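You operate a simulated robot arm through the tools that you are given. There is no shell and no other tool. Be economical: measure what you need, move in short steps, check, and stop when the job is done.

Carry out the task below with a simulated robot arm. There is one attempt and no reset: what you move stays moved.

TASK
Put things in order on the top of the island. At the end: the red sugar shaker stands where the blue spice mill stood; the orange pastry brush is in the blue enamel bowl; the pastry brush with a red grip stands on top of the yellow dough ball; the blue spice mill is in the grey bowl; whatever was shut is shut again. Leave all else as you found it, and nothing knocked over.
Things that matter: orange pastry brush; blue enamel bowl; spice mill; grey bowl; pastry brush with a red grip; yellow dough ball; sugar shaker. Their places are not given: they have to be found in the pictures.

It is judged by the outcome, as a careful person would: the job done as asked, and still so three seconds after it is handed in. It fails if anything else is knocked over, pushed out of place, dropped, spilled or broken.

THE ROBOT
A 5-joint arm with a two-finger parallel gripper, fixed in place. Base frame: the origin is at the foot of the arm, x ahead of it, y to its left, z up; the work surface is at about z = 0. Readings come in m, rad, newtons and seconds.
With the tool pointing down near the work surface it reaches from about 0.26 to 0.68 m from the base axis. Its first joint turns from -1.152 to 1.152 rad. The tool tilts only in the upright plane through the base axis and itself; it spins freely about its own axis. Payload 2.9 kg.
Tool frame: the origin (TCP) lies between the finger pads and is the grasp point; the fingertips stand 0.03 m ahead of it; z points along the fingers, y is the line along which they close. The gripper opens to 0.11 m. The fingers are 0.02 m wide and 0.01 m thick; the gripper's body (0.048 by 0.112 m) begins 0.055 m behind the TCP.
Orientation is told as [roll, pitch, yaw] about the base's x, y, z axes, in that order, counted from this pose: with the fingers straight down and closing along the base's y, the tool's x points along the base's -x, its y along +y and its z along -z.

THE INTERFACE
- The arm moves only by the tool apply_moves. Its argument "plan" is a list of rows, each a list of 3 entries, a list of its own where there are three numbers: the shift along the tool's x, y, z in units of 400 mm (1.0 is 400 mm), then the turn, a rotation vector about the tool's x, y, z in units of 180 degrees (1.0 is 180 degrees), then the finger opening in m, from 0 to 0.11. In form: [[[dx, dy, dz], [rx, ry, rz], gripper], ...]. A call has 1 to 10 rows; each row is the pose to reach, as a shift and turn from the pose commanded when the call began, along the tool's axes at that moment. A call with a number of a shift or a turn outside -1 to 1 is refused whole. Rows are played at 5 a second. More than 0.05 m and 0.15 rad between two rows, or a gripper value outside its range, and nothing of the call is played. Where a pose cannot be reached the arm comes as near as it can. A force on the tool above 40 N (or 10 N above the force at the start of the call, whichever is more), or a blocked arm, ends the call early, and 0.2 s more pass. The fingers move at their own pace (about 0.108 m/s each) and stop on an object; they squeeze with about 35 N. The grip force told is the motor's: it shows also when the fingers shut on nothing. Time passes only in rows, and 0.2 s behind the last, so rows that repeat a pose let the fingers close. The reply holds the time, the measured pose of the TCP, the force on the tool along the base axes, the opening and the grip force, in the units named above and with some noise.
- Cameras (640 x 400 px; columns grow to the right, rows downward): "scene" is fixed at [0.0409, -0.4587, 0.6016]; the picture's right is [0.71, -0.70, 0.00], its down [-0.43, -0.43, -0.79] and it looks along [0.56, 0.56, -0.61] (base axes); focal length 236 px, centre (320, 200). "wrist" rides on the gripper at [0.072, 0.017, -0.103] in the tool frame; the picture's right is [-0.23, 0.97, 0.00], its down [-0.76, -0.18, -0.62] and it looks along [-0.61, -0.14, 0.78] (tool axes); focal length 222 px, centre (320, 200).
- get_image(camera): a new picture of that camera. The clock stands still meanwhile.
- locate(camera, pixels): there is no depth. For up to 12 entries [column, row, z] of the newest picture of that camera ("zoom" is the newest enlarged one), the place [x, y] in the base frame at which the ray of that pixel passes the height z, good to about 0.002 m. The clock stands still meanwhile.
- zoom(camera, box): a new picture of the part [left, top, right, bottom] of that camera's present view, enlarged. The clock stands still meanwhile.
- sign_off(): hands the job in; it is judged then, once.

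Go step by step. Measure first, check grasps and placings, and put right what went wrong. The budget is 80 turns and 34 pictures, counting those below and the enlarged ones. Unless the task says otherwise, let go and move clear before handing in, and close with one line.

The tools are called after ">>>" as a command line: name --argument value ..., lists and objects as JSON in quotes. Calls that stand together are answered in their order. apply_moves: Moves the arm, as the interface text tells. Its arguments: {"type":"object","properties":{"plan":{"type":"array","items":{"type":"array"}}},"required":["plan"]} The other tools are called the same way: get_image (camera) takes a picture; locate (camera, pixels) gives the place at which the rays of pixels pass given heights; zoom (camera, box) takes an enlarged picture of a part of a camera's view; sign_off () hands the job in.

At the start:

```text
time_s: 0.0
tool_pos: [0.3802, -0.0939, 0.354]
ee_rot: [0.001, 0.001, 0.0]
ft_force: [0.4, 0.7, 0.3]
finger_gap: 0.1104
grasp_force: 0.1
```

scene: 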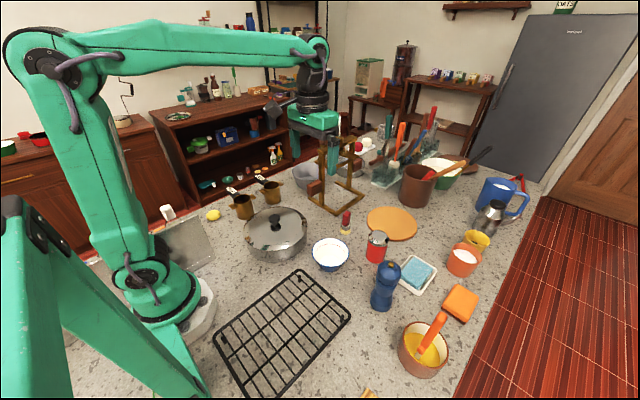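
wrist: 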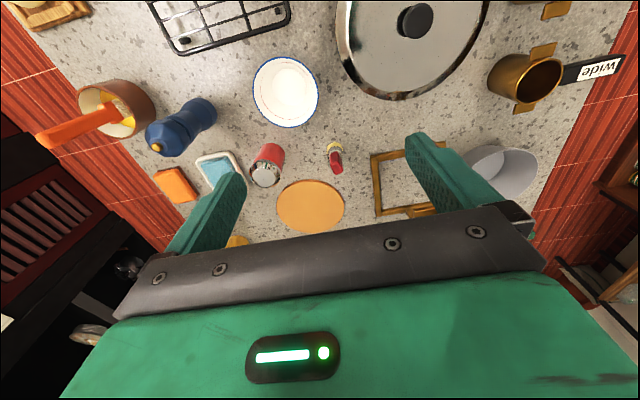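

The overview shows the shaker near (377,247), the mill near (384,286), a blue-rimmed bowl near (330,254) and a lidded pot at (275,235). I will zoom in on the details.

>>> zoom --camera "scene" --box '[300, 190, 500, 390]'

>>> zoom --camera "scene" --box '[140, 130, 380, 280]'

>>> zoom --camera "scene" --box '[340, 90, 540, 270]'

```text
2.00 times, centred on (400, 290) of scene
```

zoom: 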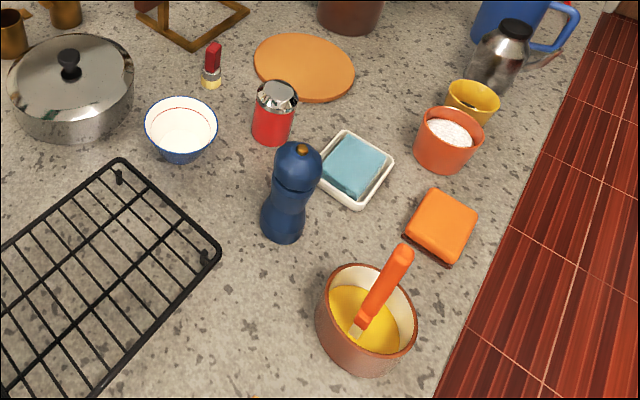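

```text
2.67 times, centred on (260, 205) of scene
```

zoom: 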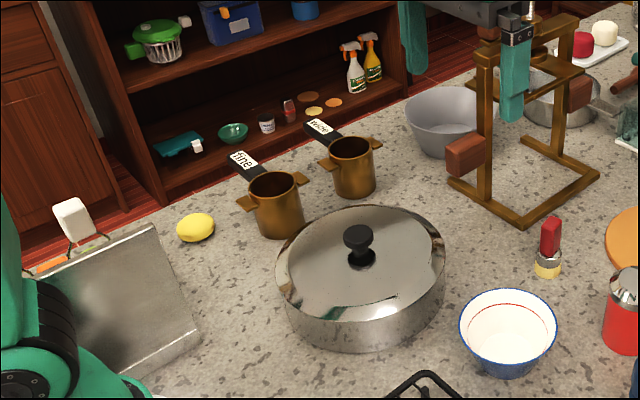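

```text
2.22 times, centred on (440, 180) of scene
```

zoom: 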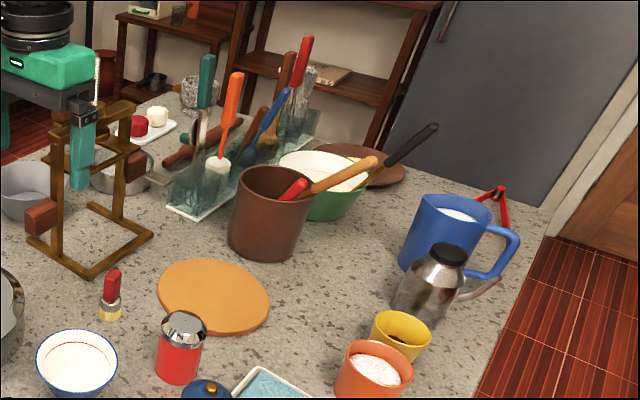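

The orange brush leans in the terracotta bowl at (430,340) and the red-grip brush stands at (346,222). The yellow thing at (213,215) might be the dough ball, so I will look closer.

>>> zoom --camera "scene" --box '[188, 195, 252, 235]'

>>> zoom --camera "scene" --box '[310, 200, 390, 270]'

>>> locate --camera "scene" --pixels '[[381, 305, 0.0], [375, 260, 0.0], [330, 268, 0.0], [345, 233, 0.0], [213, 218, 0.0], [305, 192, 0.0], [275, 218, 0.08], [420, 368, 0.0], [430, 335, 0.06], [278, 250, 0.0], [367, 394, 0.0]]'

```text
10.00 times, centred on (220, 215) of scene
```

zoom: 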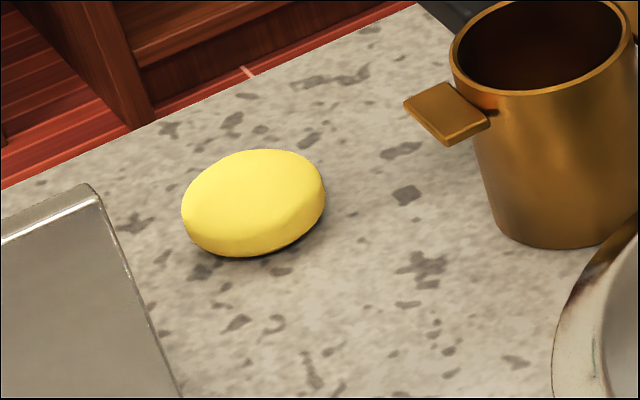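

```text
5.71 times, centred on (350, 235) of scene
```

zoom: 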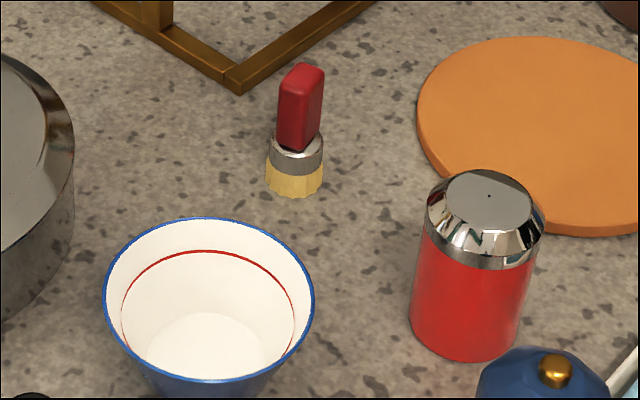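

```text
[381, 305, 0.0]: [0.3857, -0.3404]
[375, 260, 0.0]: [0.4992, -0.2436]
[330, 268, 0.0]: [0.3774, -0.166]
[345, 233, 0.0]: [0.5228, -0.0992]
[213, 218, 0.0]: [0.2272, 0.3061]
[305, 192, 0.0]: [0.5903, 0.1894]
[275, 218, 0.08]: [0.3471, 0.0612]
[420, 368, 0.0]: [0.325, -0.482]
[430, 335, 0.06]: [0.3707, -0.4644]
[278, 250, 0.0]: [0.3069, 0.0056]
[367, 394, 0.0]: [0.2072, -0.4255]
```

The yellow piece at (213,215) is a flattened dough ball, at about (0.23,0.31). Next I will measure the grey bowl, the stand beside it and the mill from the wrist view.

>>> zoom --camera "wrist" --box '[320, 80, 640, 280]'

>>> zoom --camera "wrist" --box '[30, 40, 350, 240]'

>>> locate --camera "scene" --pixels '[[291, 166, 0.08], [325, 178, 0.08], [310, 163, 0.08], [391, 265, 0.12], [391, 265, 0.15], [372, 300, 0.0], [393, 302, 0.0]]'

```text
2.00 times, centred on (480, 180) of wrist
```

zoom: 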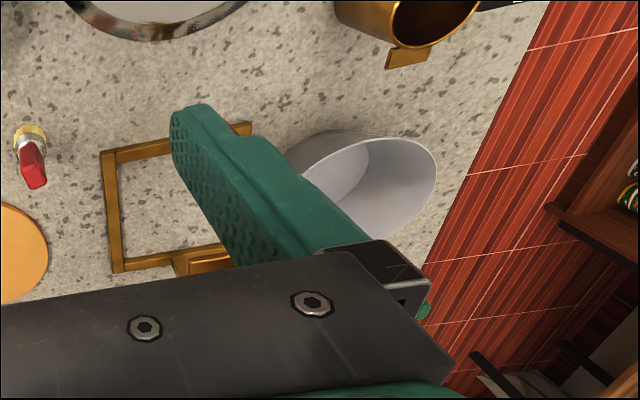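

```text
2.00 times, centred on (190, 140) of wrist
```

zoom: 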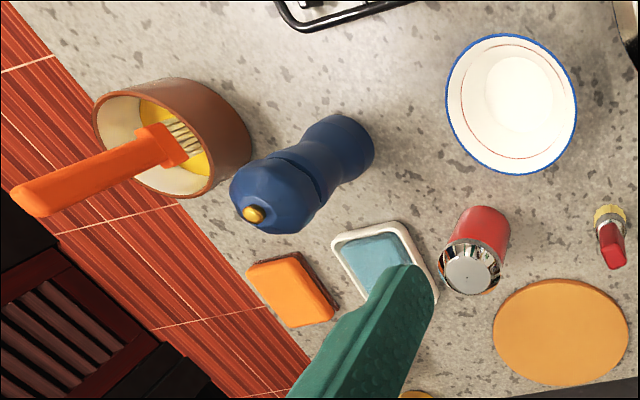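

```text
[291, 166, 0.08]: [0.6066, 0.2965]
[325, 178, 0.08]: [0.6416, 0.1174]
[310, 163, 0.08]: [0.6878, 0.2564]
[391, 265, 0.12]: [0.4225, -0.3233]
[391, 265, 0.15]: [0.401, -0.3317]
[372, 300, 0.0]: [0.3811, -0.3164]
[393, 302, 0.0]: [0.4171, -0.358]
```

Using both views to triangulate the knob, the shaker, the grey bowl rim and the bowl's near edge.

>>> locate --camera "wrist" --pixels '[[156.5, 147, 0.15], [156.5, 147, 0.17], [199, 112, 0.0], [264, 177, 0.09], [264, 177, 0.07], [274, 150, 0.0], [537, 165, 0.08], [500, 150, 0.08], [85, 108, 0.07], [140, 115, 0.06], [336, 172, 0.05], [335, 145, 0.0]]'

>>> locate --camera "scene" --pixels '[[391, 265, 0.17], [391, 265, 0.19], [379, 233, 0.07], [379, 233, 0.09], [346, 214, 0.05], [346, 214, 0.06], [330, 240, 0.06], [330, 241, 0.05], [313, 249, 0.05], [348, 255, 0.05], [275, 222, 0.07]]'

```text
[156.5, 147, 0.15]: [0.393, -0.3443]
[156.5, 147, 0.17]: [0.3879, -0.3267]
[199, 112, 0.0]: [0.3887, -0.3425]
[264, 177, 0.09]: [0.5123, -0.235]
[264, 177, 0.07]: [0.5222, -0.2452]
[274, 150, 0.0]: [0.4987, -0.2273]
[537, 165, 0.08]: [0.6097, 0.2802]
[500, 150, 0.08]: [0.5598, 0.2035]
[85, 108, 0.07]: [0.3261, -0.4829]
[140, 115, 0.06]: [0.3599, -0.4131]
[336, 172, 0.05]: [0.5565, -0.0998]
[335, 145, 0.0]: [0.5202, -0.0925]
```

```text
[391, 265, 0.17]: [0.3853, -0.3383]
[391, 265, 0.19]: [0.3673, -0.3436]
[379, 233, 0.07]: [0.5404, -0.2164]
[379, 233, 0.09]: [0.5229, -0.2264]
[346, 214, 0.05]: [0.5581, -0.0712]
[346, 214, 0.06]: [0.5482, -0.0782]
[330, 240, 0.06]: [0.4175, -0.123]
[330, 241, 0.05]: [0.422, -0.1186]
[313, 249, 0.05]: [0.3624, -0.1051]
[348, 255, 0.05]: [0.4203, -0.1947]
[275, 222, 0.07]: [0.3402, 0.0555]
```

The mill is at about (0.390,-0.340) and 0.16 m tall, and the shaker at about (0.505,-0.235). Now I will find the orange brush's tip and the bowl it is in, using both cameras.

>>> locate --camera "wrist" --pixels '[[45, 140, 0.12], [45, 140, 0.14], [45, 140, 0.16], [110, 115, 0.06], [110, 115, 0.08], [110, 115, 0.04], [120, 110, 0.03], [120, 110, 0.05]]'

>>> locate --camera "scene" --pixels '[[442, 314, 0.12], [442, 314, 0.14], [442, 314, 0.16], [423, 350, 0.04], [423, 350, 0.06], [423, 350, 0.08], [417, 357, 0.03], [417, 357, 0.04], [422, 322, 0.06], [400, 340, 0.06], [447, 352, 0.06], [424, 367, 0.06]]'

```text
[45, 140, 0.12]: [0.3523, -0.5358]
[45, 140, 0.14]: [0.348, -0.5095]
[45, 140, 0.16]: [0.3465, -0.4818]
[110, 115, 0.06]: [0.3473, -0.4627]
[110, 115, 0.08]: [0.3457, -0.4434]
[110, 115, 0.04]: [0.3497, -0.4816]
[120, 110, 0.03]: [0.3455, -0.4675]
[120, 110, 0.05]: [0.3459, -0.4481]
```

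```text
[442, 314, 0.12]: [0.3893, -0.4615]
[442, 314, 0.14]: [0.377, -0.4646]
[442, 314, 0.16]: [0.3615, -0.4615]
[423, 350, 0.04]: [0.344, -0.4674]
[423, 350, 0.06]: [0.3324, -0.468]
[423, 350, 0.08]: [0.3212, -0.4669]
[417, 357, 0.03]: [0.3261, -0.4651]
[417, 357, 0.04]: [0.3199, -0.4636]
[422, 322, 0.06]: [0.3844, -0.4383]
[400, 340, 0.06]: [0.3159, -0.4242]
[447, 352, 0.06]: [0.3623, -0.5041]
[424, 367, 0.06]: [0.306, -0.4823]
```

The orange brush stands nearly upright at about (0.35,-0.467) with its top near z 0.167, well clear of the mill. I will go above the mill, which also clears the view of the stand.

>>> apply_moves --plan '[[[0, -0.11, 0], [0, 0, 0], 0.11], [[0, -0.22, 0], [0, 0, 0], 0.11], [[0, -0.33, 0], [0, 0, 0], 0.11], [[-0.01, -0.44, 0], [0, 0, 0], 0.11], [[-0.024, -0.55, 0.02], [0, 0, 0], 0.11], [[-0.024, -0.615, 0.12], [0, 0, 0], 0.11], [[-0.024, -0.615, 0.2], [0, 0, 0], 0.11], [[-0.024, -0.615, 0.2], [0, 0, 0], 0.11]]'

>>> get_image --camera "scene"

>>> get_image --camera "wrist"

```text
time_s: 1.8
tool_pos: [0.3886, -0.3389, 0.2724]
ee_rot: [0.0, 0.0, 0.001]
ft_force: [-0.2, 0.4, 0.1]
finger_gap: 0.1101
grasp_force: 0.0
```

```text
24 pictures are left
```

scene: 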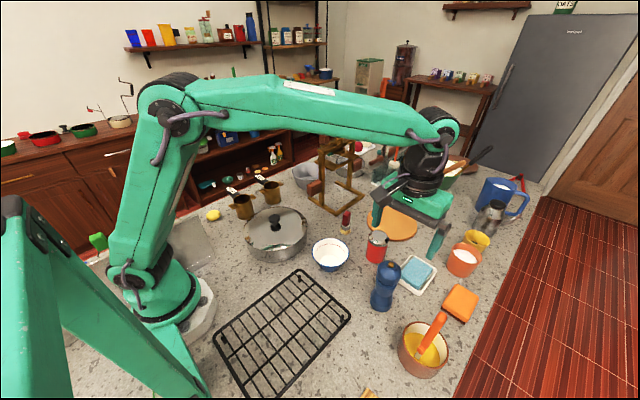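

```text
23 pictures are left
```

wrist: 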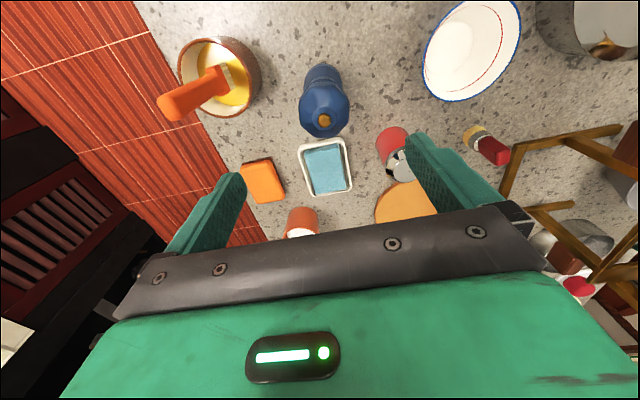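

Checking the knob at wrist (325,120), plus stand features in both views.

>>> locate --camera "wrist" --pixels '[[325, 120, 0.15], [325, 120, 0.16], [325, 68, 0.0], [213, 95, 0.06], [205, 92, 0.17], [166, 108, 0.165]]'

>>> zoom --camera "scene" --box '[280, 110, 400, 220]'

```text
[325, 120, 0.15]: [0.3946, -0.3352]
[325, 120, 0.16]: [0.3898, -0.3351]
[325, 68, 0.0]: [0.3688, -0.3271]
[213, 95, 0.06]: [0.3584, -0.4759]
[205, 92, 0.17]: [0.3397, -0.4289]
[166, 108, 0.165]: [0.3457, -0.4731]
```

```text
3.64 times, centred on (340, 165) of scene
```

zoom: 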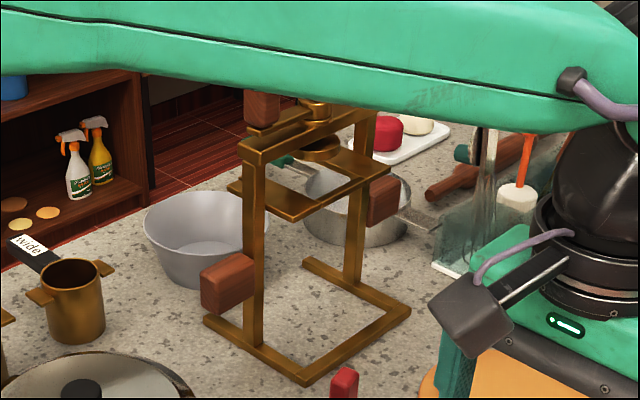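

The stand beside the grey bowl is a tall press, so I will measure its posts and the bowl's rim.

>>> locate --camera "scene" --pixels '[[321.3, 203, 0], [321.3, 149, 0.15], [321.3, 149, 0.18], [321.3, 149, 0.2], [349.5, 187, 0], [314.5, 214, 0], [288, 199, 0], [364, 195, 0], [340, 214, 0], [289, 197, 0]]'

>>> locate --camera "zoom" --pixels '[[143, 222, 0.08], [188, 190, 0.08], [176, 245, 0.08], [180, 270, 0.0], [205, 290, 0.0], [245, 275, 0.0], [205, 317, 0.0], [303, 385, 0.0], [410, 310, 0.0], [305, 260, 0.0], [253, 345, 0.0], [355, 290, 0.0]]'

```text
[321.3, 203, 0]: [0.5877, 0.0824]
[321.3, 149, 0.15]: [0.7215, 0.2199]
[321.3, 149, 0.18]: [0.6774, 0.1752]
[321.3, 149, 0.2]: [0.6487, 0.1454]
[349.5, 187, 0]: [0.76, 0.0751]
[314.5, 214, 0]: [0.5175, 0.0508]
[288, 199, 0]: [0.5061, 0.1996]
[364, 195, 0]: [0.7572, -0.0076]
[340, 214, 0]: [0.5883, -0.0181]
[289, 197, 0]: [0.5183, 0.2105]
```

```text
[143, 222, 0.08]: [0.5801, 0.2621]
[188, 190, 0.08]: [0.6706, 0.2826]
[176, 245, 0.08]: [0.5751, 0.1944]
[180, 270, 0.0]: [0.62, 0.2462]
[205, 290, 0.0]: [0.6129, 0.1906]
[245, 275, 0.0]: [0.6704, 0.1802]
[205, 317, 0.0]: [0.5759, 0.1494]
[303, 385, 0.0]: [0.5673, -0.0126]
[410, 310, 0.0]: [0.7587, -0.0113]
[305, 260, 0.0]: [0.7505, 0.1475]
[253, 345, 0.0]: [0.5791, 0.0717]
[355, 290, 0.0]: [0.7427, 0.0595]
```

The press covers x 0.57–0.76, y -0.01–0.15, and the grey bowl is centred near (0.63,0.225). The mill is right under the TCP, so I will lower and grip its head.

>>> apply_moves --plan '[[[0, 0, 0.1], [0, 0, 0], 0.11], [[0, 0.003, 0.2], [0, 0, 0], 0.11], [[0, 0.003, 0.3], [0, 0, 0], 0.11], [[0, 0.003, 0.368], [0, 0, 0], 0.11], [[0, 0.003, 0.368], [0, 0, 0], 0.11], [[0, 0.003, 0.368], [0, 0, 0], 0.03], [[0, 0.003, 0.368], [0, 0, 0], 0.03], [[0, 0.003, 0.368], [0, 0, 0], 0.03]]'

>>> zoom --camera "scene" --box '[300, 190, 500, 390]'

```text
time_s: 3.6
tool_pos: [0.3896, -0.3413, 0.1274]
ee_rot: [-0.001, 0.001, 0.0]
ft_force: [0.4, 0.5, -0.1]
finger_gap: 0.0525
grasp_force: 34.9
```

```text
2.00 times, centred on (400, 290) of scene
```

zoom: 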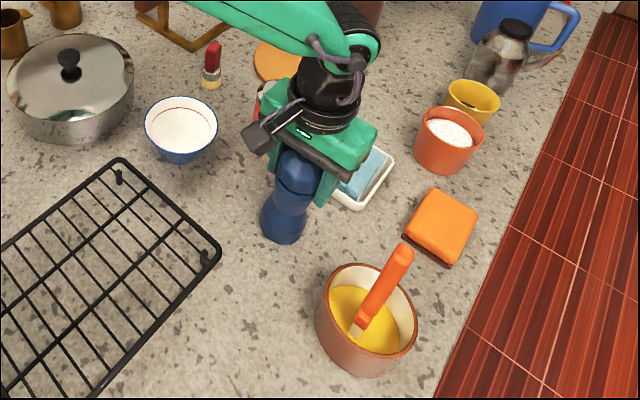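

The grip holds at 0.0525 m. I will lift and start carrying it over.

>>> apply_moves --plan '[[[0, 0, -0.05], [0, 0, 0], 0.03], [[0, 0, -0.17], [0, 0, 0], 0.03], [[0, 0, -0.29], [0, 0, 0], 0.03], [[0, 0, -0.41], [0, 0, 0], 0.03], [[0, 0.05, -0.5], [0, 0, 0], 0.03], [[0, 0.15, -0.56], [0, 0, 0], 0.03], [[0, 0.27, -0.58], [0, 0, 0], 0.03], [[0, 0.39, -0.58], [0, 0, 0], 0.03], [[0, 0.51, -0.58], [0, 0, 0], 0.03], [[0, 0.63, -0.58], [0, 0, 0], 0.03]]'

>>> apply_moves --plan '[[[0, 0.12, 0], [0, 0, 0], 0.03], [[0, 0.24, 0], [0, 0, 0], 0.03], [[0, 0.36, 0], [0, 0, 0], 0.03], [[0, 0.48, 0], [0, 0, 0], 0.03], [[0, 0.6, 0], [0, 0, 0], 0.03], [[0, 0.72, 0], [0, 0, 0], 0.03], [[0, 0.72, 0], [0, 0, 0], 0.03]]'

>>> get_image --camera "wrist"

>>> get_image --camera "scene"

```text
time_s: 5.8
tool_pos: [0.3882, -0.0865, 0.3597]
ee_rot: [0.0, 0.0, -0.002]
ft_force: [-1.2, 0.4, -2.6]
finger_gap: 0.0524
grasp_force: 34.8
```

```text
time_s: 7.4
tool_pos: [0.3872, 0.2023, 0.3606]
ee_rot: [0.001, -0.001, -0.002]
ft_force: [-0.1, -0.3, -1.6]
finger_gap: 0.0523
grasp_force: 35.0
```

```text
20 pictures are left
```

wrist: 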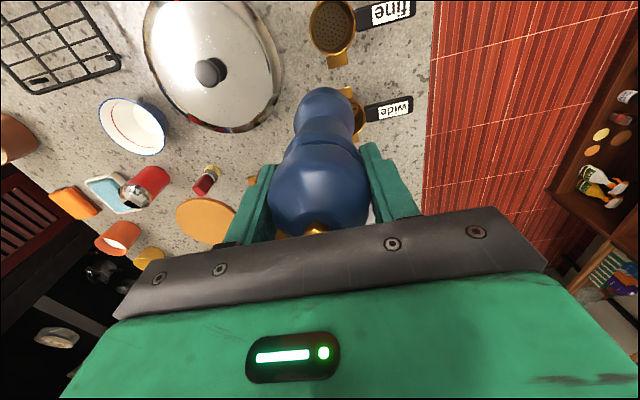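

```text
19 pictures are left
```

scene: 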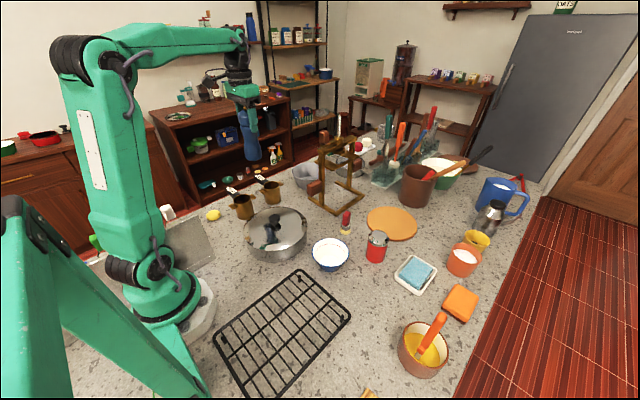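

The mill is held and the view of the press and grey bowl is clear at (305,175). I will zoom there to measure them.

>>> zoom --camera "scene" --box '[280, 110, 380, 220]'

```text
3.64 times, centred on (330, 165) of scene
```

zoom: 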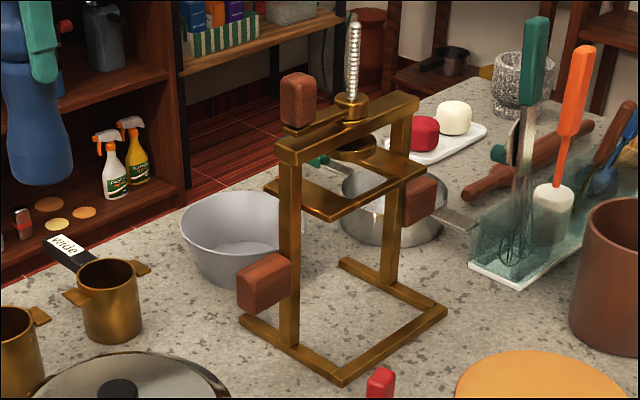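

The press is about 0.25 m tall with a screw above that. I will measure the bowl's rim and base in this zoom.

>>> locate --camera "zoom" --pixels '[[243, 225, 0.07], [243, 225, 0.08], [243, 225, 0.09], [180, 238, 0.08], [306, 222, 0.08], [235, 191, 0.08], [240, 288, 0.0], [205, 265, 0.0], [245, 270, 0.0], [348, 55, 0.33], [330, 215, 0.19], [266, 187, 0.19]]'

```text
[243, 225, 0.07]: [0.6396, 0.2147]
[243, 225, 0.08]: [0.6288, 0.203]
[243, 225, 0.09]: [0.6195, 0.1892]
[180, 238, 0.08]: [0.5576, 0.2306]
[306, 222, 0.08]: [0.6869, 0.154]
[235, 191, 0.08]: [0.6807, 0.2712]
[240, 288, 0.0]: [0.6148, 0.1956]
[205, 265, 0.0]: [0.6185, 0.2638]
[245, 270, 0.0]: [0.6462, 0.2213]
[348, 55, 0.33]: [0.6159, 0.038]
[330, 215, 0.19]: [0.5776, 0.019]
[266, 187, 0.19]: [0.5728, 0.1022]
```

The bowl's centre is about (0.637,0.216), with the rim near z 0.075 and the platform edge at y≈0.10. I will move above the bowl, keeping the mill's bottom over 0.14.

>>> apply_moves --plan '[[[-0.1, 0.005, 0.04], [0, 0, 0], 0.03], [[-0.2, 0.012, 0.08], [0, 0, 0], 0.03], [[-0.3, 0.02, 0.12], [0, 0, 0], 0.03], [[-0.4, 0.027, 0.16], [0, 0, 0], 0.03], [[-0.5, 0.032, 0.2], [0, 0, 0], 0.03], [[-0.6, 0.035, 0.225], [0, 0, 0], 0.03], [[-0.6, 0.035, 0.225], [0, 0, 0], 0.03], [[-0.6, 0.035, 0.225], [0, 0, 0], 0.03]]'

>>> zoom --camera "scene" --box '[260, 80, 420, 220]'

```text
time_s: 9.2
tool_pos: [0.604, 0.2085, 0.2589]
ee_rot: [0.0, 0.0, 0.0]
ft_force: [0.3, -0.1, -1.9]
finger_gap: 0.0522
grasp_force: 34.2
out of reach, approached as far as the arm can: row 6, 7, 8
```

```text
2.86 times, centred on (340, 150) of scene
```

zoom: 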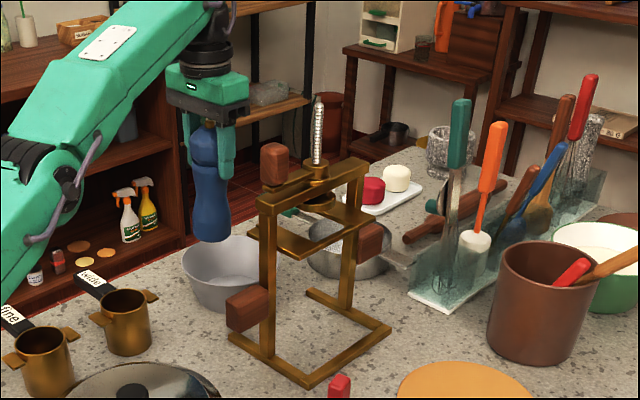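

The reach stopped at r 0.639, and the mill hangs over the bowl. Lower down the arm reaches farther, so I will lower a little and check.

>>> apply_moves --plan '[[[0, 0, 0.06], [0, 0, 0], 0.03], [[0, 0, 0.12], [0, 0, 0], 0.03], [[0, 0, 0.16], [0, 0, 0], 0.03], [[0, 0, 0.16], [0, 0, 0], 0.03]]'

```text
time_s: 10.2
tool_pos: [0.6036, 0.2071, 0.1955]
ee_rot: [0.0, -0.001, -0.001]
ft_force: [-0.1, -0.6, -1.5]
finger_gap: 0.0523
grasp_force: 35.2
```

The commanded pose tracks the clipped one. I will now move out towards the bowl's centre.

>>> apply_moves --plan '[[[-0.03, 0.012, 0], [0, 0, 0], 0.03], [[-0.06, 0.022, 0.02], [0, 0, 0], 0.03], [[-0.06, 0.022, 0.02], [0, 0, 0], 0.03]]'

>>> zoom --camera "scene" --box '[270, 120, 350, 200]'

```text
time_s: 11.0
tool_pos: [0.625, 0.2164, 0.1872]
ee_rot: [0.001, 0.0, 0.0]
ft_force: [-0.4, 0.4, -2.8]
finger_gap: 0.0522
grasp_force: 34.9
out of reach, approached as far as the arm can: row 2, 3
```

```text
5.00 times, centred on (310, 160) of scene
```

zoom: 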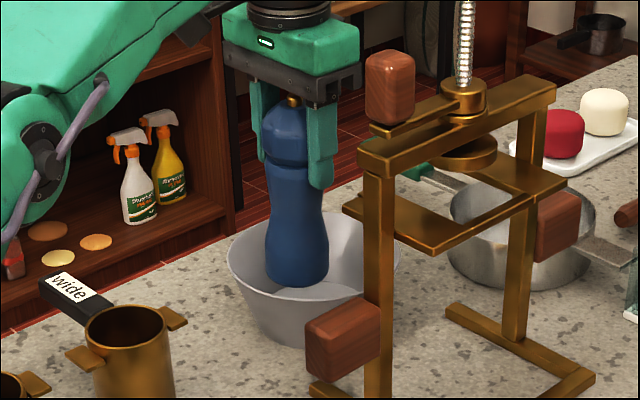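

The mill's foot is inside the bowl, at zoom (297,280), slightly to the near side. I will lower gently while edging outward.

>>> apply_moves --plan '[[[-0.01, 0.003, 0.04], [0, 0, 0], 0.03], [[-0.03, 0.005, 0.07], [0, 0, 0], 0.03], [[-0.03, 0.005, 0.09], [0, 0, 0], 0.03], [[-0.03, 0.005, 0.105], [0, 0, 0], 0.03], [[-0.03, 0.005, 0.105], [0, 0, 0], 0.03]]'

>>> zoom --camera "scene" --box '[270, 120, 350, 200]'

```text
time_s: 12.2
tool_pos: [0.6345, 0.2167, 0.1443]
ee_rot: [0.0, 0.0, 0.0]
ft_force: [-0.7, -0.2, -2.6]
finger_gap: 0.0521
grasp_force: 34.7
out of reach, approached as far as the arm can: row 2
```

```text
5.00 times, centred on (310, 160) of scene
```

zoom: 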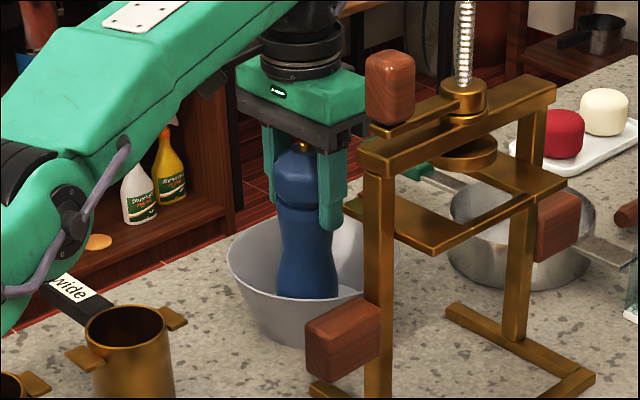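

There is no contact yet, with the mill's bottom at about z 0.017. I will lower in small steps, watching the force.

>>> apply_moves --plan '[[[0, 0, 0.01], [0, 0, 0], 0.03], [[0, 0, 0.018], [0, 0, 0], 0.03], [[0, 0, 0.018], [0, 0, 0], 0.03]]'

>>> apply_moves --plan '[[[0, 0, 0.006], [0, 0, 0], 0.03], [[0, 0, 0.011], [0, 0, 0], 0.03], [[0, 0, 0.011], [0, 0, 0], 0.03]]'

```text
time_s: 13.0
tool_pos: [0.6367, 0.2178, 0.1371]
ee_rot: [-0.001, 0.001, 0.0]
ft_force: [0.2, 0.0, -1.8]
finger_gap: 0.0521
grasp_force: 34.9
```

```text
time_s: 13.8
tool_pos: [0.6365, 0.2171, 0.1317]
ee_rot: [0.001, 0.0, 0.001]
ft_force: [0.1, -0.5, -1.1]
finger_gap: 0.0523
grasp_force: 35.1
```

Still no clear contact, so another small step down.

>>> apply_moves --plan '[[[0, 0, 0.004], [0, 0, 0], 0.03], [[0, 0, 0.006], [0, 0, 0], 0.03], [[0, 0, 0.006], [0, 0, 0], 0.03]]'

```text
time_s: 14.6
tool_pos: [0.6364, 0.2171, 0.1304]
ee_rot: [0.0, -0.003, 0.001]
ft_force: [-1.4, 0.5, 5.0]
finger_gap: 0.0524
grasp_force: 34.9
```

The force rose to +5 N, so the mill rests on the bowl's floor. I will release it and go straight up.

>>> apply_moves --plan '[[[0, 0, -0.002], [0, 0, 0], 0.06], [[0, 0, -0.002], [0, 0, 0], 0.085], [[0, 0, -0.002], [0, 0, 0], 0.085], [[0, 0, -0.06], [0, 0, 0], 0.085], [[0.03, 0, -0.16], [0, 0, 0], 0.085], [[0.1, 0, -0.26], [0, 0, 0], 0.085], [[0.2, 0, -0.3], [0, 0, 0], 0.085], [[0.3, 0, -0.3], [0, 0, 0], 0.085]]'

>>> zoom --camera "scene" --box '[260, 80, 420, 220]'

```text
time_s: 16.4
tool_pos: [0.5167, 0.2166, 0.251]
ee_rot: [0.002, -0.002, 0.0]
ft_force: [0.2, 0.3, -0.2]
finger_gap: 0.0849
grasp_force: 0.1
out of reach, approached as far as the arm can: row 4
```

```text
2.86 times, centred on (340, 150) of scene
```

zoom: 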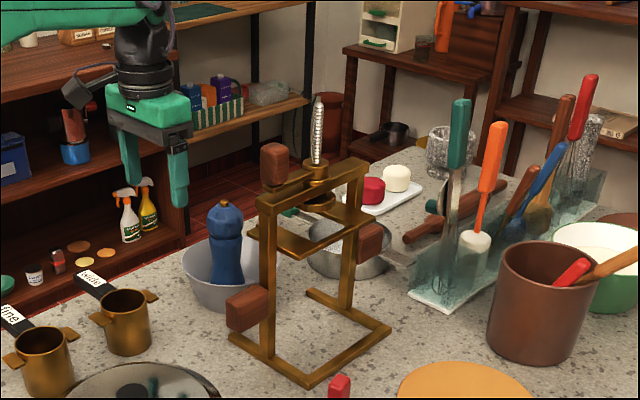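

The mill stands upright in the grey bowl. I will retract and sweep well clear of the press towards the shaker.

>>> apply_moves --plan '[[[0.1, 0, -0.06], [0, 0, 0], 0.09], [[0.2, -0.02, -0.1], [0, 0, 0], 0.09], [[0.25, -0.12, -0.1], [0, 0, 0], 0.09], [[0.25, -0.24, -0.1], [0, 0, 0], 0.09], [[0.25, -0.36, -0.1], [0, 0, 0], 0.09], [[0.25, -0.48, -0.1], [0, 0, 0], 0.09], [[0.25, -0.6, -0.1], [0, 0, 0], 0.09], [[0.25, -0.72, -0.1], [0, 0, 0], 0.09], [[0.25, -0.84, -0.1], [0, 0, 0], 0.09], [[0.25, -0.96, -0.1], [0, 0, 0], 0.09]]'

>>> apply_moves --plan '[[[-0.08, -0.08, 0], [0, 0, 0], 0.09], [[-0.16, -0.16, 0.05], [0, 0, 0], 0.09], [[-0.2, -0.17, 0.14], [0, 0, 0], 0.09], [[-0.2, -0.17, 0.2], [0, 0, 0], 0.09], [[-0.2, -0.17, 0.2], [0, 0, 0], 0.09]]'

>>> get_image --camera "wrist"

```text
time_s: 18.6
tool_pos: [0.4195, -0.1665, 0.29]
ee_rot: [0.0, 0.0, 0.001]
ft_force: [-0.2, -0.5, 0.7]
finger_gap: 0.0902
grasp_force: 0.0
```

```text
time_s: 19.8
tool_pos: [0.495, -0.2341, 0.2109]
ee_rot: [0.0, 0.001, 0.0]
ft_force: [-0.3, 0.0, 0.2]
finger_gap: 0.0901
grasp_force: 0.0
```

```text
13 pictures are left
```

wrist: 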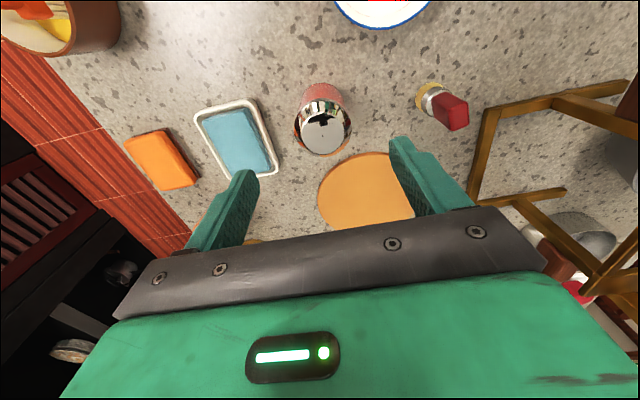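

The shaker is at (323,130). I will locate it, the dish and the red-grip brush in this view.

>>> locate --camera "wrist" --pixels '[[325, 136, 0.085], [325, 136, 0.095], [303, 108, 0.03], [345, 104, 0.03], [320, 84, 0.0], [278, 172, 0.02], [256, 99, 0.02], [318, 195, 0.01], [433, 97, 0.01], [458, 115, 0.055], [472, 185, 0.0], [428, 100, 0.0]]'

```text
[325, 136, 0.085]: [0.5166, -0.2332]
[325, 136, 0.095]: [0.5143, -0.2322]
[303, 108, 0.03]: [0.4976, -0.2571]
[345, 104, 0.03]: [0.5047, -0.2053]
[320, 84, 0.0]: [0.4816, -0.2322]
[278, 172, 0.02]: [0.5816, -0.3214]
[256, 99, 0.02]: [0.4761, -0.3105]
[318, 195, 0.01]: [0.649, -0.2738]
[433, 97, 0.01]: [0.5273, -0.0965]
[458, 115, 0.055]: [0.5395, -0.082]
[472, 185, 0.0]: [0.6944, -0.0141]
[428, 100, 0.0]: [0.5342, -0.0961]
```

The shaker's centre is about (0.510,-0.232) and the dish edge is 0.078 m away in y, enough room for the fingers. I will lower and grip at z≈0.055.

>>> apply_moves --plan '[[[-0.0375, 0.005, 0.05], [0, 0, 0], 0.09], [[-0.0375, 0.005, 0.15], [0, 0, 0], 0.09], [[-0.0375, 0.005, 0.25], [0, 0, 0], 0.09], [[-0.0375, 0.005, 0.33], [0, 0, 0], 0.09], [[-0.0375, 0.005, 0.39], [0, 0, 0], 0.09], [[-0.0375, 0.005, 0.39], [0, 0, 0], 0.09], [[-0.0375, 0.005, 0.39], [0, 0, 0], 0.03], [[-0.0375, 0.005, 0.39], [0, 0, 0], 0.03], [[-0.0375, 0.005, 0.39], [0, 0, 0], 0.03]]'

```text
time_s: 21.8
tool_pos: [0.5098, -0.2348, 0.0526]
ee_rot: [-0.001, 0.0, 0.0]
ft_force: [0.0, 0.6, 0.3]
finger_gap: 0.0595
grasp_force: 35.7
```

The shaker is gripped with a gap of 0.0595 m. I will lift it, carry it to the mill's old place at (0.390,-0.340), and come down just short of contact.

>>> apply_moves --plan '[[[0, 0, -0.05], [0, 0, 0], 0.03], [[0, 0, -0.15], [0, 0, 0], 0.03], [[0.03, -0.03, -0.22], [0, 0, 0], 0.03], [[0.11, -0.1, -0.22], [0, 0, 0], 0.03], [[0.19, -0.17, -0.22], [0, 0, 0], 0.03], [[0.27, -0.24, -0.22], [0, 0, 0], 0.03], [[0.3, -0.2625, -0.2], [0, 0, 0], 0.03], [[0.3, -0.2625, -0.1], [0, 0, 0], 0.03], [[0.3, -0.2625, -0.01], [0, 0, 0], 0.03], [[0.3, -0.2625, -0.01], [0, 0, 0], 0.03]]'

>>> apply_moves --plan '[[[0, 0, 0.006], [0, 0, 0], 0.03], [[0, 0, 0.009], [0, 0, 0], 0.03], [[0, 0, 0.009], [0, 0, 0], 0.03]]'

```text
time_s: 24.0
tool_pos: [0.3931, -0.3369, 0.0574]
ee_rot: [0.001, 0.001, 0.001]
ft_force: [0.1, 0.3, -2.8]
finger_gap: 0.0595
grasp_force: 35.1
```

```text
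time_s: 24.8
tool_pos: [0.3917, -0.3375, 0.0548]
ee_rot: [-0.001, 0.0, 0.001]
ft_force: [0.3, 0.0, -1.9]
finger_gap: 0.0592
grasp_force: 35.1
```

No contact yet; a few more millimetre steps.

>>> apply_moves --plan '[[[0.002, -0.004, 0.003], [0, 0, 0], 0.03], [[0.002, -0.004, 0.005], [0, 0, 0], 0.03], [[0.002, -0.004, 0.005], [0, 0, 0], 0.03]]'

```text
time_s: 25.6
tool_pos: [0.3923, -0.3409, 0.0531]
ee_rot: [-0.001, -0.002, -0.002]
ft_force: [-3.1, 7.0, 16.4]
finger_gap: 0.0593
grasp_force: 35.0
```

It touched down with 16 N. I will ease off slightly, release, and rise straight up.

>>> apply_moves --plan '[[[0, 0, -0.002], [0, 0, 0], 0.03], [[0, 0, -0.002], [0, 0, 0], 0.07], [[0, 0, -0.002], [0, 0, 0], 0.09], [[0, 0, -0.002], [0, 0, 0], 0.09], [[0, 0, -0.1], [0, 0, 0], 0.09], [[0, 0, -0.22], [0, 0, 0], 0.09], [[0, 0, -0.34], [0, 0, 0], 0.09], [[0, 0, -0.46], [0, 0, 0], 0.09], [[0, 0, -0.5], [0, 0, 0], 0.09]]'

>>> get_image --camera "wrist"

```text
time_s: 27.6
tool_pos: [0.3908, -0.3415, 0.2539]
ee_rot: [-0.001, 0.001, -0.001]
ft_force: [0.3, -0.3, 0.5]
finger_gap: 0.0897
grasp_force: 0.1
```

```text
12 pictures are left
```

wrist: 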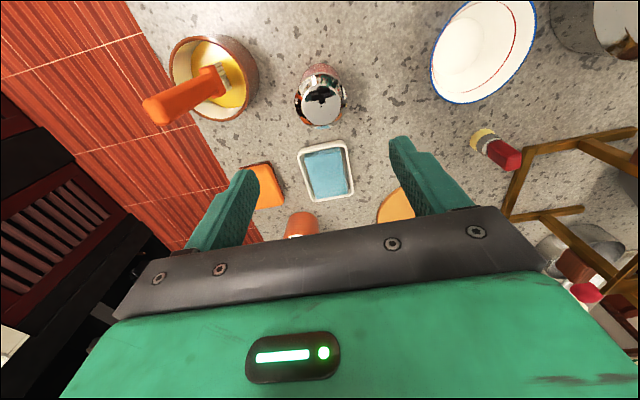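

The shaker stands in place. Next I will look closely at the orange brush in its bowl at (205,85).

>>> zoom --camera "wrist" --box '[120, 20, 280, 130]'

```text
3.64 times, centred on (200, 75) of wrist
```

zoom: 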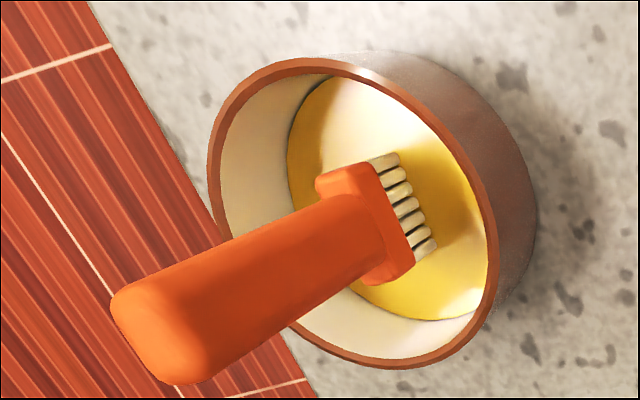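

The brush stands upright, its head bar running from zoom (345,175) to (400,275). I will locate its points at likely heights and match them to the scene view.

>>> locate --camera "zoom" --pixels '[[165, 335, 0.15], [165, 335, 0.17], [165, 335, 0.19], [375, 215, 0.05], [375, 215, 0.06], [370, 165, 0.05], [410, 270, 0.05], [115, 300, 0.17], [205, 375, 0.17], [415, 210, 0.03], [345, 215, 0.06], [355, 210, 0.065]]'

>>> locate --camera "scene" --pixels '[[441.5, 316, 0.15], [441.5, 316, 0.17], [441.5, 316, 0.19], [422, 347, 0.05], [422, 347, 0.06], [418, 355, 0.03]]'

```text
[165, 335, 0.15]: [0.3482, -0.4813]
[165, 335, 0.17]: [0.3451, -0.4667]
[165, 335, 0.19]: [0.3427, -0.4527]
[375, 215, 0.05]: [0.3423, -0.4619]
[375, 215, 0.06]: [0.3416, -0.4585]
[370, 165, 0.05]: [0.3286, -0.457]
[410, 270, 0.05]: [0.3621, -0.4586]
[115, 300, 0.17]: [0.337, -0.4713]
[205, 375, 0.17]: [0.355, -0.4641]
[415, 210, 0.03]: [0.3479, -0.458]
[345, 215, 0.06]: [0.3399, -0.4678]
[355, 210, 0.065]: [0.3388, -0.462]
```

```text
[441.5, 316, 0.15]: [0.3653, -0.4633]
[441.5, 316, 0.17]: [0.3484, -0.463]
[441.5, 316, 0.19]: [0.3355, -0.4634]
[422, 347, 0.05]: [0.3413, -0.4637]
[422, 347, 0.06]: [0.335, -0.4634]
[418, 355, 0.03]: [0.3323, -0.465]
```

The brush is vertical at about (0.344,-0.463), top at z≈0.172, with its flat faces along y. I will go over it, lower to z 0.137 and grip.

>>> apply_moves --plan '[[[0.04, -0.1, 0], [0, 0, 0], 0.09], [[0.08, -0.2, 0], [0, 0, 0], 0.08], [[0.1175, -0.304, 0], [0, 0, 0], 0.07], [[0.1175, -0.304, 0], [0, 0, 0], 0.07], [[0.1175, -0.304, 0.1], [0, 0, 0], 0.07], [[0.1175, -0.304, 0.2], [0, 0, 0], 0.07], [[0.1175, -0.304, 0.2925], [0, 0, 0], 0.07], [[0.1175, -0.304, 0.2925], [0, 0, 0], 0.07]]'

>>> apply_moves --plan '[[[0, 0, 0], [0, 0, 0], 0.0], [[0, 0, 0], [0, 0, 0], 0.0], [[0, 0, 0], [0, 0, 0], 0.0]]'

```text
time_s: 29.4
tool_pos: [0.3449, -0.4614, 0.1352]
ee_rot: [0.001, 0.001, -0.001]
ft_force: [0.3, 0.0, -0.4]
finger_gap: 0.0699
grasp_force: 0.1
```

```text
time_s: 30.2
tool_pos: [0.3437, -0.4625, 0.1343]
ee_rot: [-0.001, 0.0, 0.0]
ft_force: [-0.1, 0.1, 0.4]
finger_gap: 0.0153
grasp_force: 34.6
```

The brush is gripped with a 0.0153 m gap. I will lift it straight out and locate the blue bowl's rim centre, scene (330.5,252).

>>> apply_moves --plan '[[[0, 0, -0.06], [0, 0, 0], 0.0], [[0, 0, -0.16], [0, 0, 0], 0.0], [[0, 0, -0.26], [0, 0, 0], 0.0], [[0, 0, -0.36], [0, 0, 0], 0.0], [[0, 0, -0.4], [0, 0, 0], 0.0]]'

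>>> get_image --camera "scene"

>>> locate --camera "scene" --pixels '[[330.5, 252.3, 0.05], [330.5, 252.3, 0.06], [330.5, 252.3, 0.07], [312, 252, 0.06], [349, 253, 0.06], [330.5, 238, 0.06], [330.5, 267, 0.06], [330.5, 271.5, 0.0], [330.5, 266, 0.0], [324, 269, 0.0]]'

```text
time_s: 31.4
tool_pos: [0.3438, -0.4617, 0.2957]
ee_rot: [0.002, -0.001, 0.0]
ft_force: [0.2, 0.0, -1.2]
finger_gap: 0.0153
grasp_force: 35.0
```

```text
10 pictures are left
```

scene: 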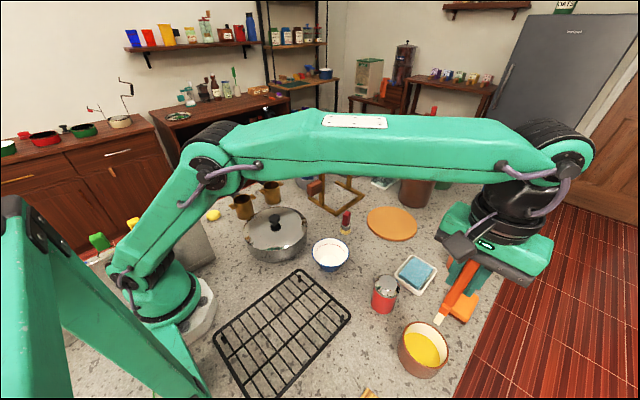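

```text
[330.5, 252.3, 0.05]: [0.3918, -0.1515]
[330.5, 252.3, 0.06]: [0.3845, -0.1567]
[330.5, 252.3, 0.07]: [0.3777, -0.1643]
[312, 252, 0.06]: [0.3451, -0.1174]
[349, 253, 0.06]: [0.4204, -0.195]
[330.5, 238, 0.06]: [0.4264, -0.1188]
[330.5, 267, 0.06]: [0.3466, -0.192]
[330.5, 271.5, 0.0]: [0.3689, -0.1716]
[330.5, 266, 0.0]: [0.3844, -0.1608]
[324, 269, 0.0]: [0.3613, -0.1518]
```

The bristles hang free below the gripper at (438,320). The blue bowl's centre is about (0.386,-0.157), so I will carry the brush over it.

>>> apply_moves --plan '[[[-0.015, 0.11, 0], [0, 0, 0], 0.0], [[-0.03, 0.22, 0], [0, 0, 0], 0.0], [[-0.045, 0.33, 0], [0, 0, 0], 0.0], [[-0.06, 0.44, 0], [0, 0, 0], 0.0], [[-0.08, 0.55, 0], [0, 0, 0], 0.0], [[-0.1, 0.66, 0], [0, 0, 0], 0.0], [[-0.105, 0.765, 0], [0, 0, 0], 0.0], [[-0.105, 0.765, 0.12], [0, 0, 0], 0.0], [[-0.105, 0.765, 0.17], [0, 0, 0], 0.0], [[-0.105, 0.765, 0.17], [0, 0, 0], 0.0]]'

>>> zoom --camera "scene" --box '[280, 190, 380, 280]'

```text
time_s: 33.6
tool_pos: [0.3855, -0.1558, 0.2254]
ee_rot: [0.0, 0.001, 0.001]
ft_force: [-0.1, -0.6, -0.3]
finger_gap: 0.015
grasp_force: 35.1
```

```text
4.44 times, centred on (330, 235) of scene
```

zoom: 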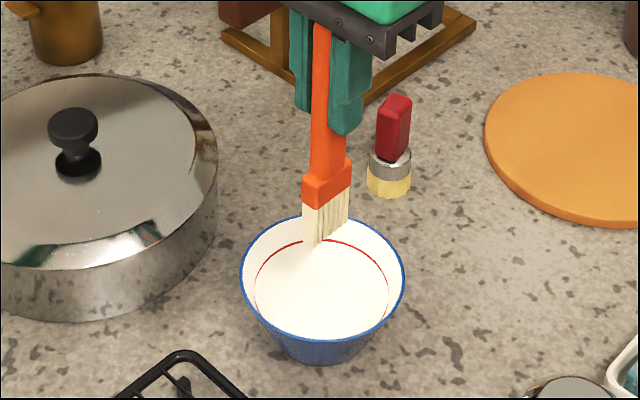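

The brush hangs over the bowl. I will find the bristle bottom's height and check the rim centre at zoom (323,278).

>>> locate --camera "zoom" --pixels '[[325, 240, 0.09], [325, 240, 0.1], [325, 240, 0.11], [323, 277, 0.055], [323, 277, 0.06], [323, 365, 0.0], [323, 340, 0.0]]'

```text
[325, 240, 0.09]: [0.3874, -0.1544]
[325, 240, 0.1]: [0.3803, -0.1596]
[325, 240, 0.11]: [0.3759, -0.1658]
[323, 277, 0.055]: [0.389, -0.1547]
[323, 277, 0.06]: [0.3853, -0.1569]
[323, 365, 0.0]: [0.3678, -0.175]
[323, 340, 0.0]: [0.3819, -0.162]
```

The bristles end about 0.134 below the TCP and sit centred over the bowl. I will lower to just above the floor, then feel for contact.

>>> apply_moves --plan '[[[0, 0, 0.07], [0, 0, 0], 0.0], [[0, 0, 0.14], [0, 0, 0], 0.0], [[0, 0, 0.19], [0, 0, 0], 0.0], [[0, 0, 0.2], [0, 0, 0], 0.0], [[0, 0, 0.2], [0, 0, 0], 0.0]]'

>>> apply_moves --plan '[[[0, 0, 0.004], [0, 0, 0], 0.0], [[0, 0, 0.008], [0, 0, 0], 0.0], [[0, 0, 0.008], [0, 0, 0], 0.0]]'

```text
time_s: 34.8
tool_pos: [0.3864, -0.1556, 0.1462]
ee_rot: [0.0, 0.0, 0.0]
ft_force: [0.2, -0.5, 0.5]
finger_gap: 0.0153
grasp_force: 35.1
```

```text
time_s: 35.6
tool_pos: [0.3855, -0.1559, 0.1434]
ee_rot: [0.001, 0.0, 0.0]
ft_force: [0.1, -0.2, -0.7]
finger_gap: 0.0155
grasp_force: 35.8
```

>>> apply_moves --plan '[[[0, 0, 0.004], [0, 0, 0], 0.0], [[0, 0, 0.008], [0, 0, 0], 0.0], [[0, 0, 0.008], [0, 0, 0], 0.0]]'

>>> apply_moves --plan '[[[0, 0, 0.003], [0, 0, 0], 0.0], [[0, 0, 0.006], [0, 0, 0], 0.0], [[0, 0, 0.006], [0, 0, 0], 0.0]]'

```text
time_s: 36.4
tool_pos: [0.3849, -0.1553, 0.1417]
ee_rot: [0.001, 0.001, -0.002]
ft_force: [-0.5, 0.5, -0.8]
finger_gap: 0.0151
grasp_force: 35.3
```

```text
time_s: 37.2
tool_pos: [0.3849, -0.1565, 0.1389]
ee_rot: [0.001, 0.001, 0.001]
ft_force: [0.4, -0.7, 0.6]
finger_gap: 0.0152
grasp_force: 35.0
```

There is no clear contact yet, so I will keep stepping down in small increments.

>>> apply_moves --plan '[[[0, 0, 0.003], [0, 0, 0], 0.0], [[0, 0, 0.005], [0, 0, 0], 0.0], [[0, 0, 0.005], [0, 0, 0], 0.0]]'

>>> apply_moves --plan '[[[0, 0, 0.003], [0, 0, 0], 0.0], [[0, 0, 0.005], [0, 0, 0], 0.0], [[0, 0, 0.005], [0, 0, 0], 0.0]]'

```text
time_s: 38.0
tool_pos: [0.3862, -0.1544, 0.1365]
ee_rot: [0.0, 0.001, 0.0]
ft_force: [0.1, -0.3, 0.0]
finger_gap: 0.0153
grasp_force: 34.7
```

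```text
time_s: 38.8
tool_pos: [0.387, -0.1565, 0.1349]
ee_rot: [0.001, -0.001, 0.001]
ft_force: [0.1, 0.5, -0.7]
finger_gap: 0.0153
grasp_force: 35.3
```

Now at the same height as the original rest height. Continuing gently.

>>> apply_moves --plan '[[[0, 0, 0.002], [0, 0, 0], 0.0], [[0, 0, 0.004], [0, 0, 0], 0.0], [[0, 0, 0.004], [0, 0, 0], 0.0]]'

>>> zoom --camera "scene" --box '[290, 200, 370, 280]'

```text
time_s: 39.6
tool_pos: [0.3854, -0.1553, 0.1333]
ee_rot: [0.0, 0.0, 0.0]
ft_force: [0.5, 0.1, -0.5]
finger_gap: 0.0154
grasp_force: 34.9
```

```text
5.00 times, centred on (330, 240) of scene
```

zoom: 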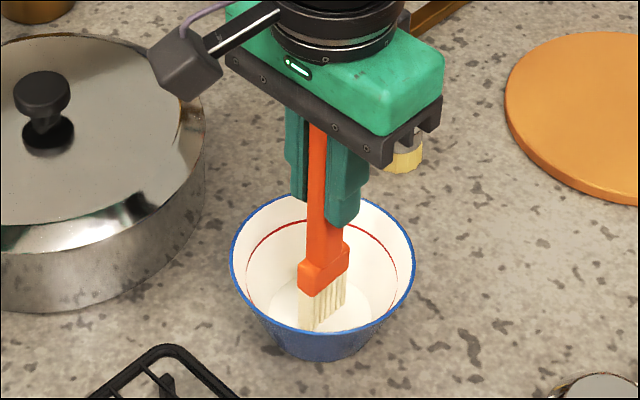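

The bristles are almost on the floor of the bowl. Two more small steps.

>>> apply_moves --plan '[[[0, 0, 0.002], [0, 0, 0], 0.0], [[0, 0, 0.004], [0, 0, 0], 0.0], [[0, 0, 0.004], [0, 0, 0], 0.0]]'

>>> apply_moves --plan '[[[0, 0, 0.002], [0, 0, 0], 0.0], [[0, 0, 0.004], [0, 0, 0], 0.0], [[0, 0, 0.004], [0, 0, 0], 0.0]]'

```text
time_s: 40.4
tool_pos: [0.3849, -0.155, 0.131]
ee_rot: [-0.001, 0.0, 0.0]
ft_force: [-0.6, -0.5, 2.8]
finger_gap: 0.0155
grasp_force: 36.0
```

```text
time_s: 41.2
tool_pos: [0.3865, -0.155, 0.1309]
ee_rot: [-0.001, -0.005, 0.0]
ft_force: [-7.9, 3.7, 32.7]
finger_gap: 0.0153
grasp_force: 34.5
```

That is firm contact, 33 N. I will back off by that last step, release slowly and rise.

>>> apply_moves --plan '[[[0, 0, -0.004], [0, 0, 0], 0.0], [[0, 0, -0.004], [0, 0, 0], 0.0], [[0, 0, -0.004], [0, 0, 0], 0.025], [[0, 0, -0.004], [0, 0, 0], 0.05], [[0, 0, -0.004], [0, 0, 0], 0.07], [[0, 0, -0.004], [0, 0, 0], 0.07], [[0, 0, -0.08], [0, 0, 0], 0.07], [[0, 0, -0.18], [0, 0, 0], 0.07], [[0, 0, -0.3], [0, 0, 0], 0.07], [[0, 0, -0.36], [0, 0, 0], 0.07]]'

>>> get_image --camera "wrist"

```text
time_s: 43.4
tool_pos: [0.3872, -0.1569, 0.2743]
ee_rot: [0.001, 0.001, 0.0]
ft_force: [0.8, 0.1, 0.3]
finger_gap: 0.0702
grasp_force: 0.1
```

```text
7 pictures are left
```

wrist: 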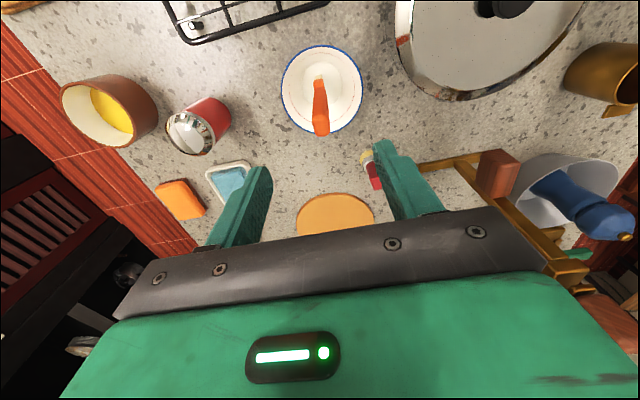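

The brush stands upright in the blue bowl at (320,100). Next I will move above the red-grip brush, estimated at (0.531,-0.091) with its top at z≈0.075, and look.

>>> apply_moves --plan '[[[-0.1, 0.05, 0], [0, 0, 0], 0.07], [[-0.2, 0.1, 0], [0, 0, 0], 0.07], [[-0.3, 0.15, 0.05], [0, 0, 0], 0.07], [[-0.3325, 0.165, 0.13], [0, 0, 0], 0.07], [[-0.3325, 0.165, 0.2], [0, 0, 0], 0.07], [[-0.3325, 0.165, 0.2], [0, 0, 0], 0.07]]'

>>> zoom --camera "wrist" --box '[240, 40, 400, 200]'

```text
time_s: 44.8
tool_pos: [0.5209, -0.0879, 0.1934]
ee_rot: [0.001, 0.0, 0.0]
ft_force: [-0.3, -0.3, -0.2]
finger_gap: 0.0699
grasp_force: 0.1
```

```text
2.50 times, centred on (320, 120) of wrist
```

zoom: 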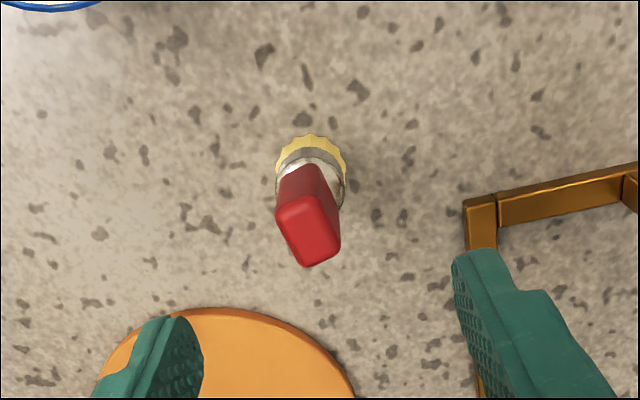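

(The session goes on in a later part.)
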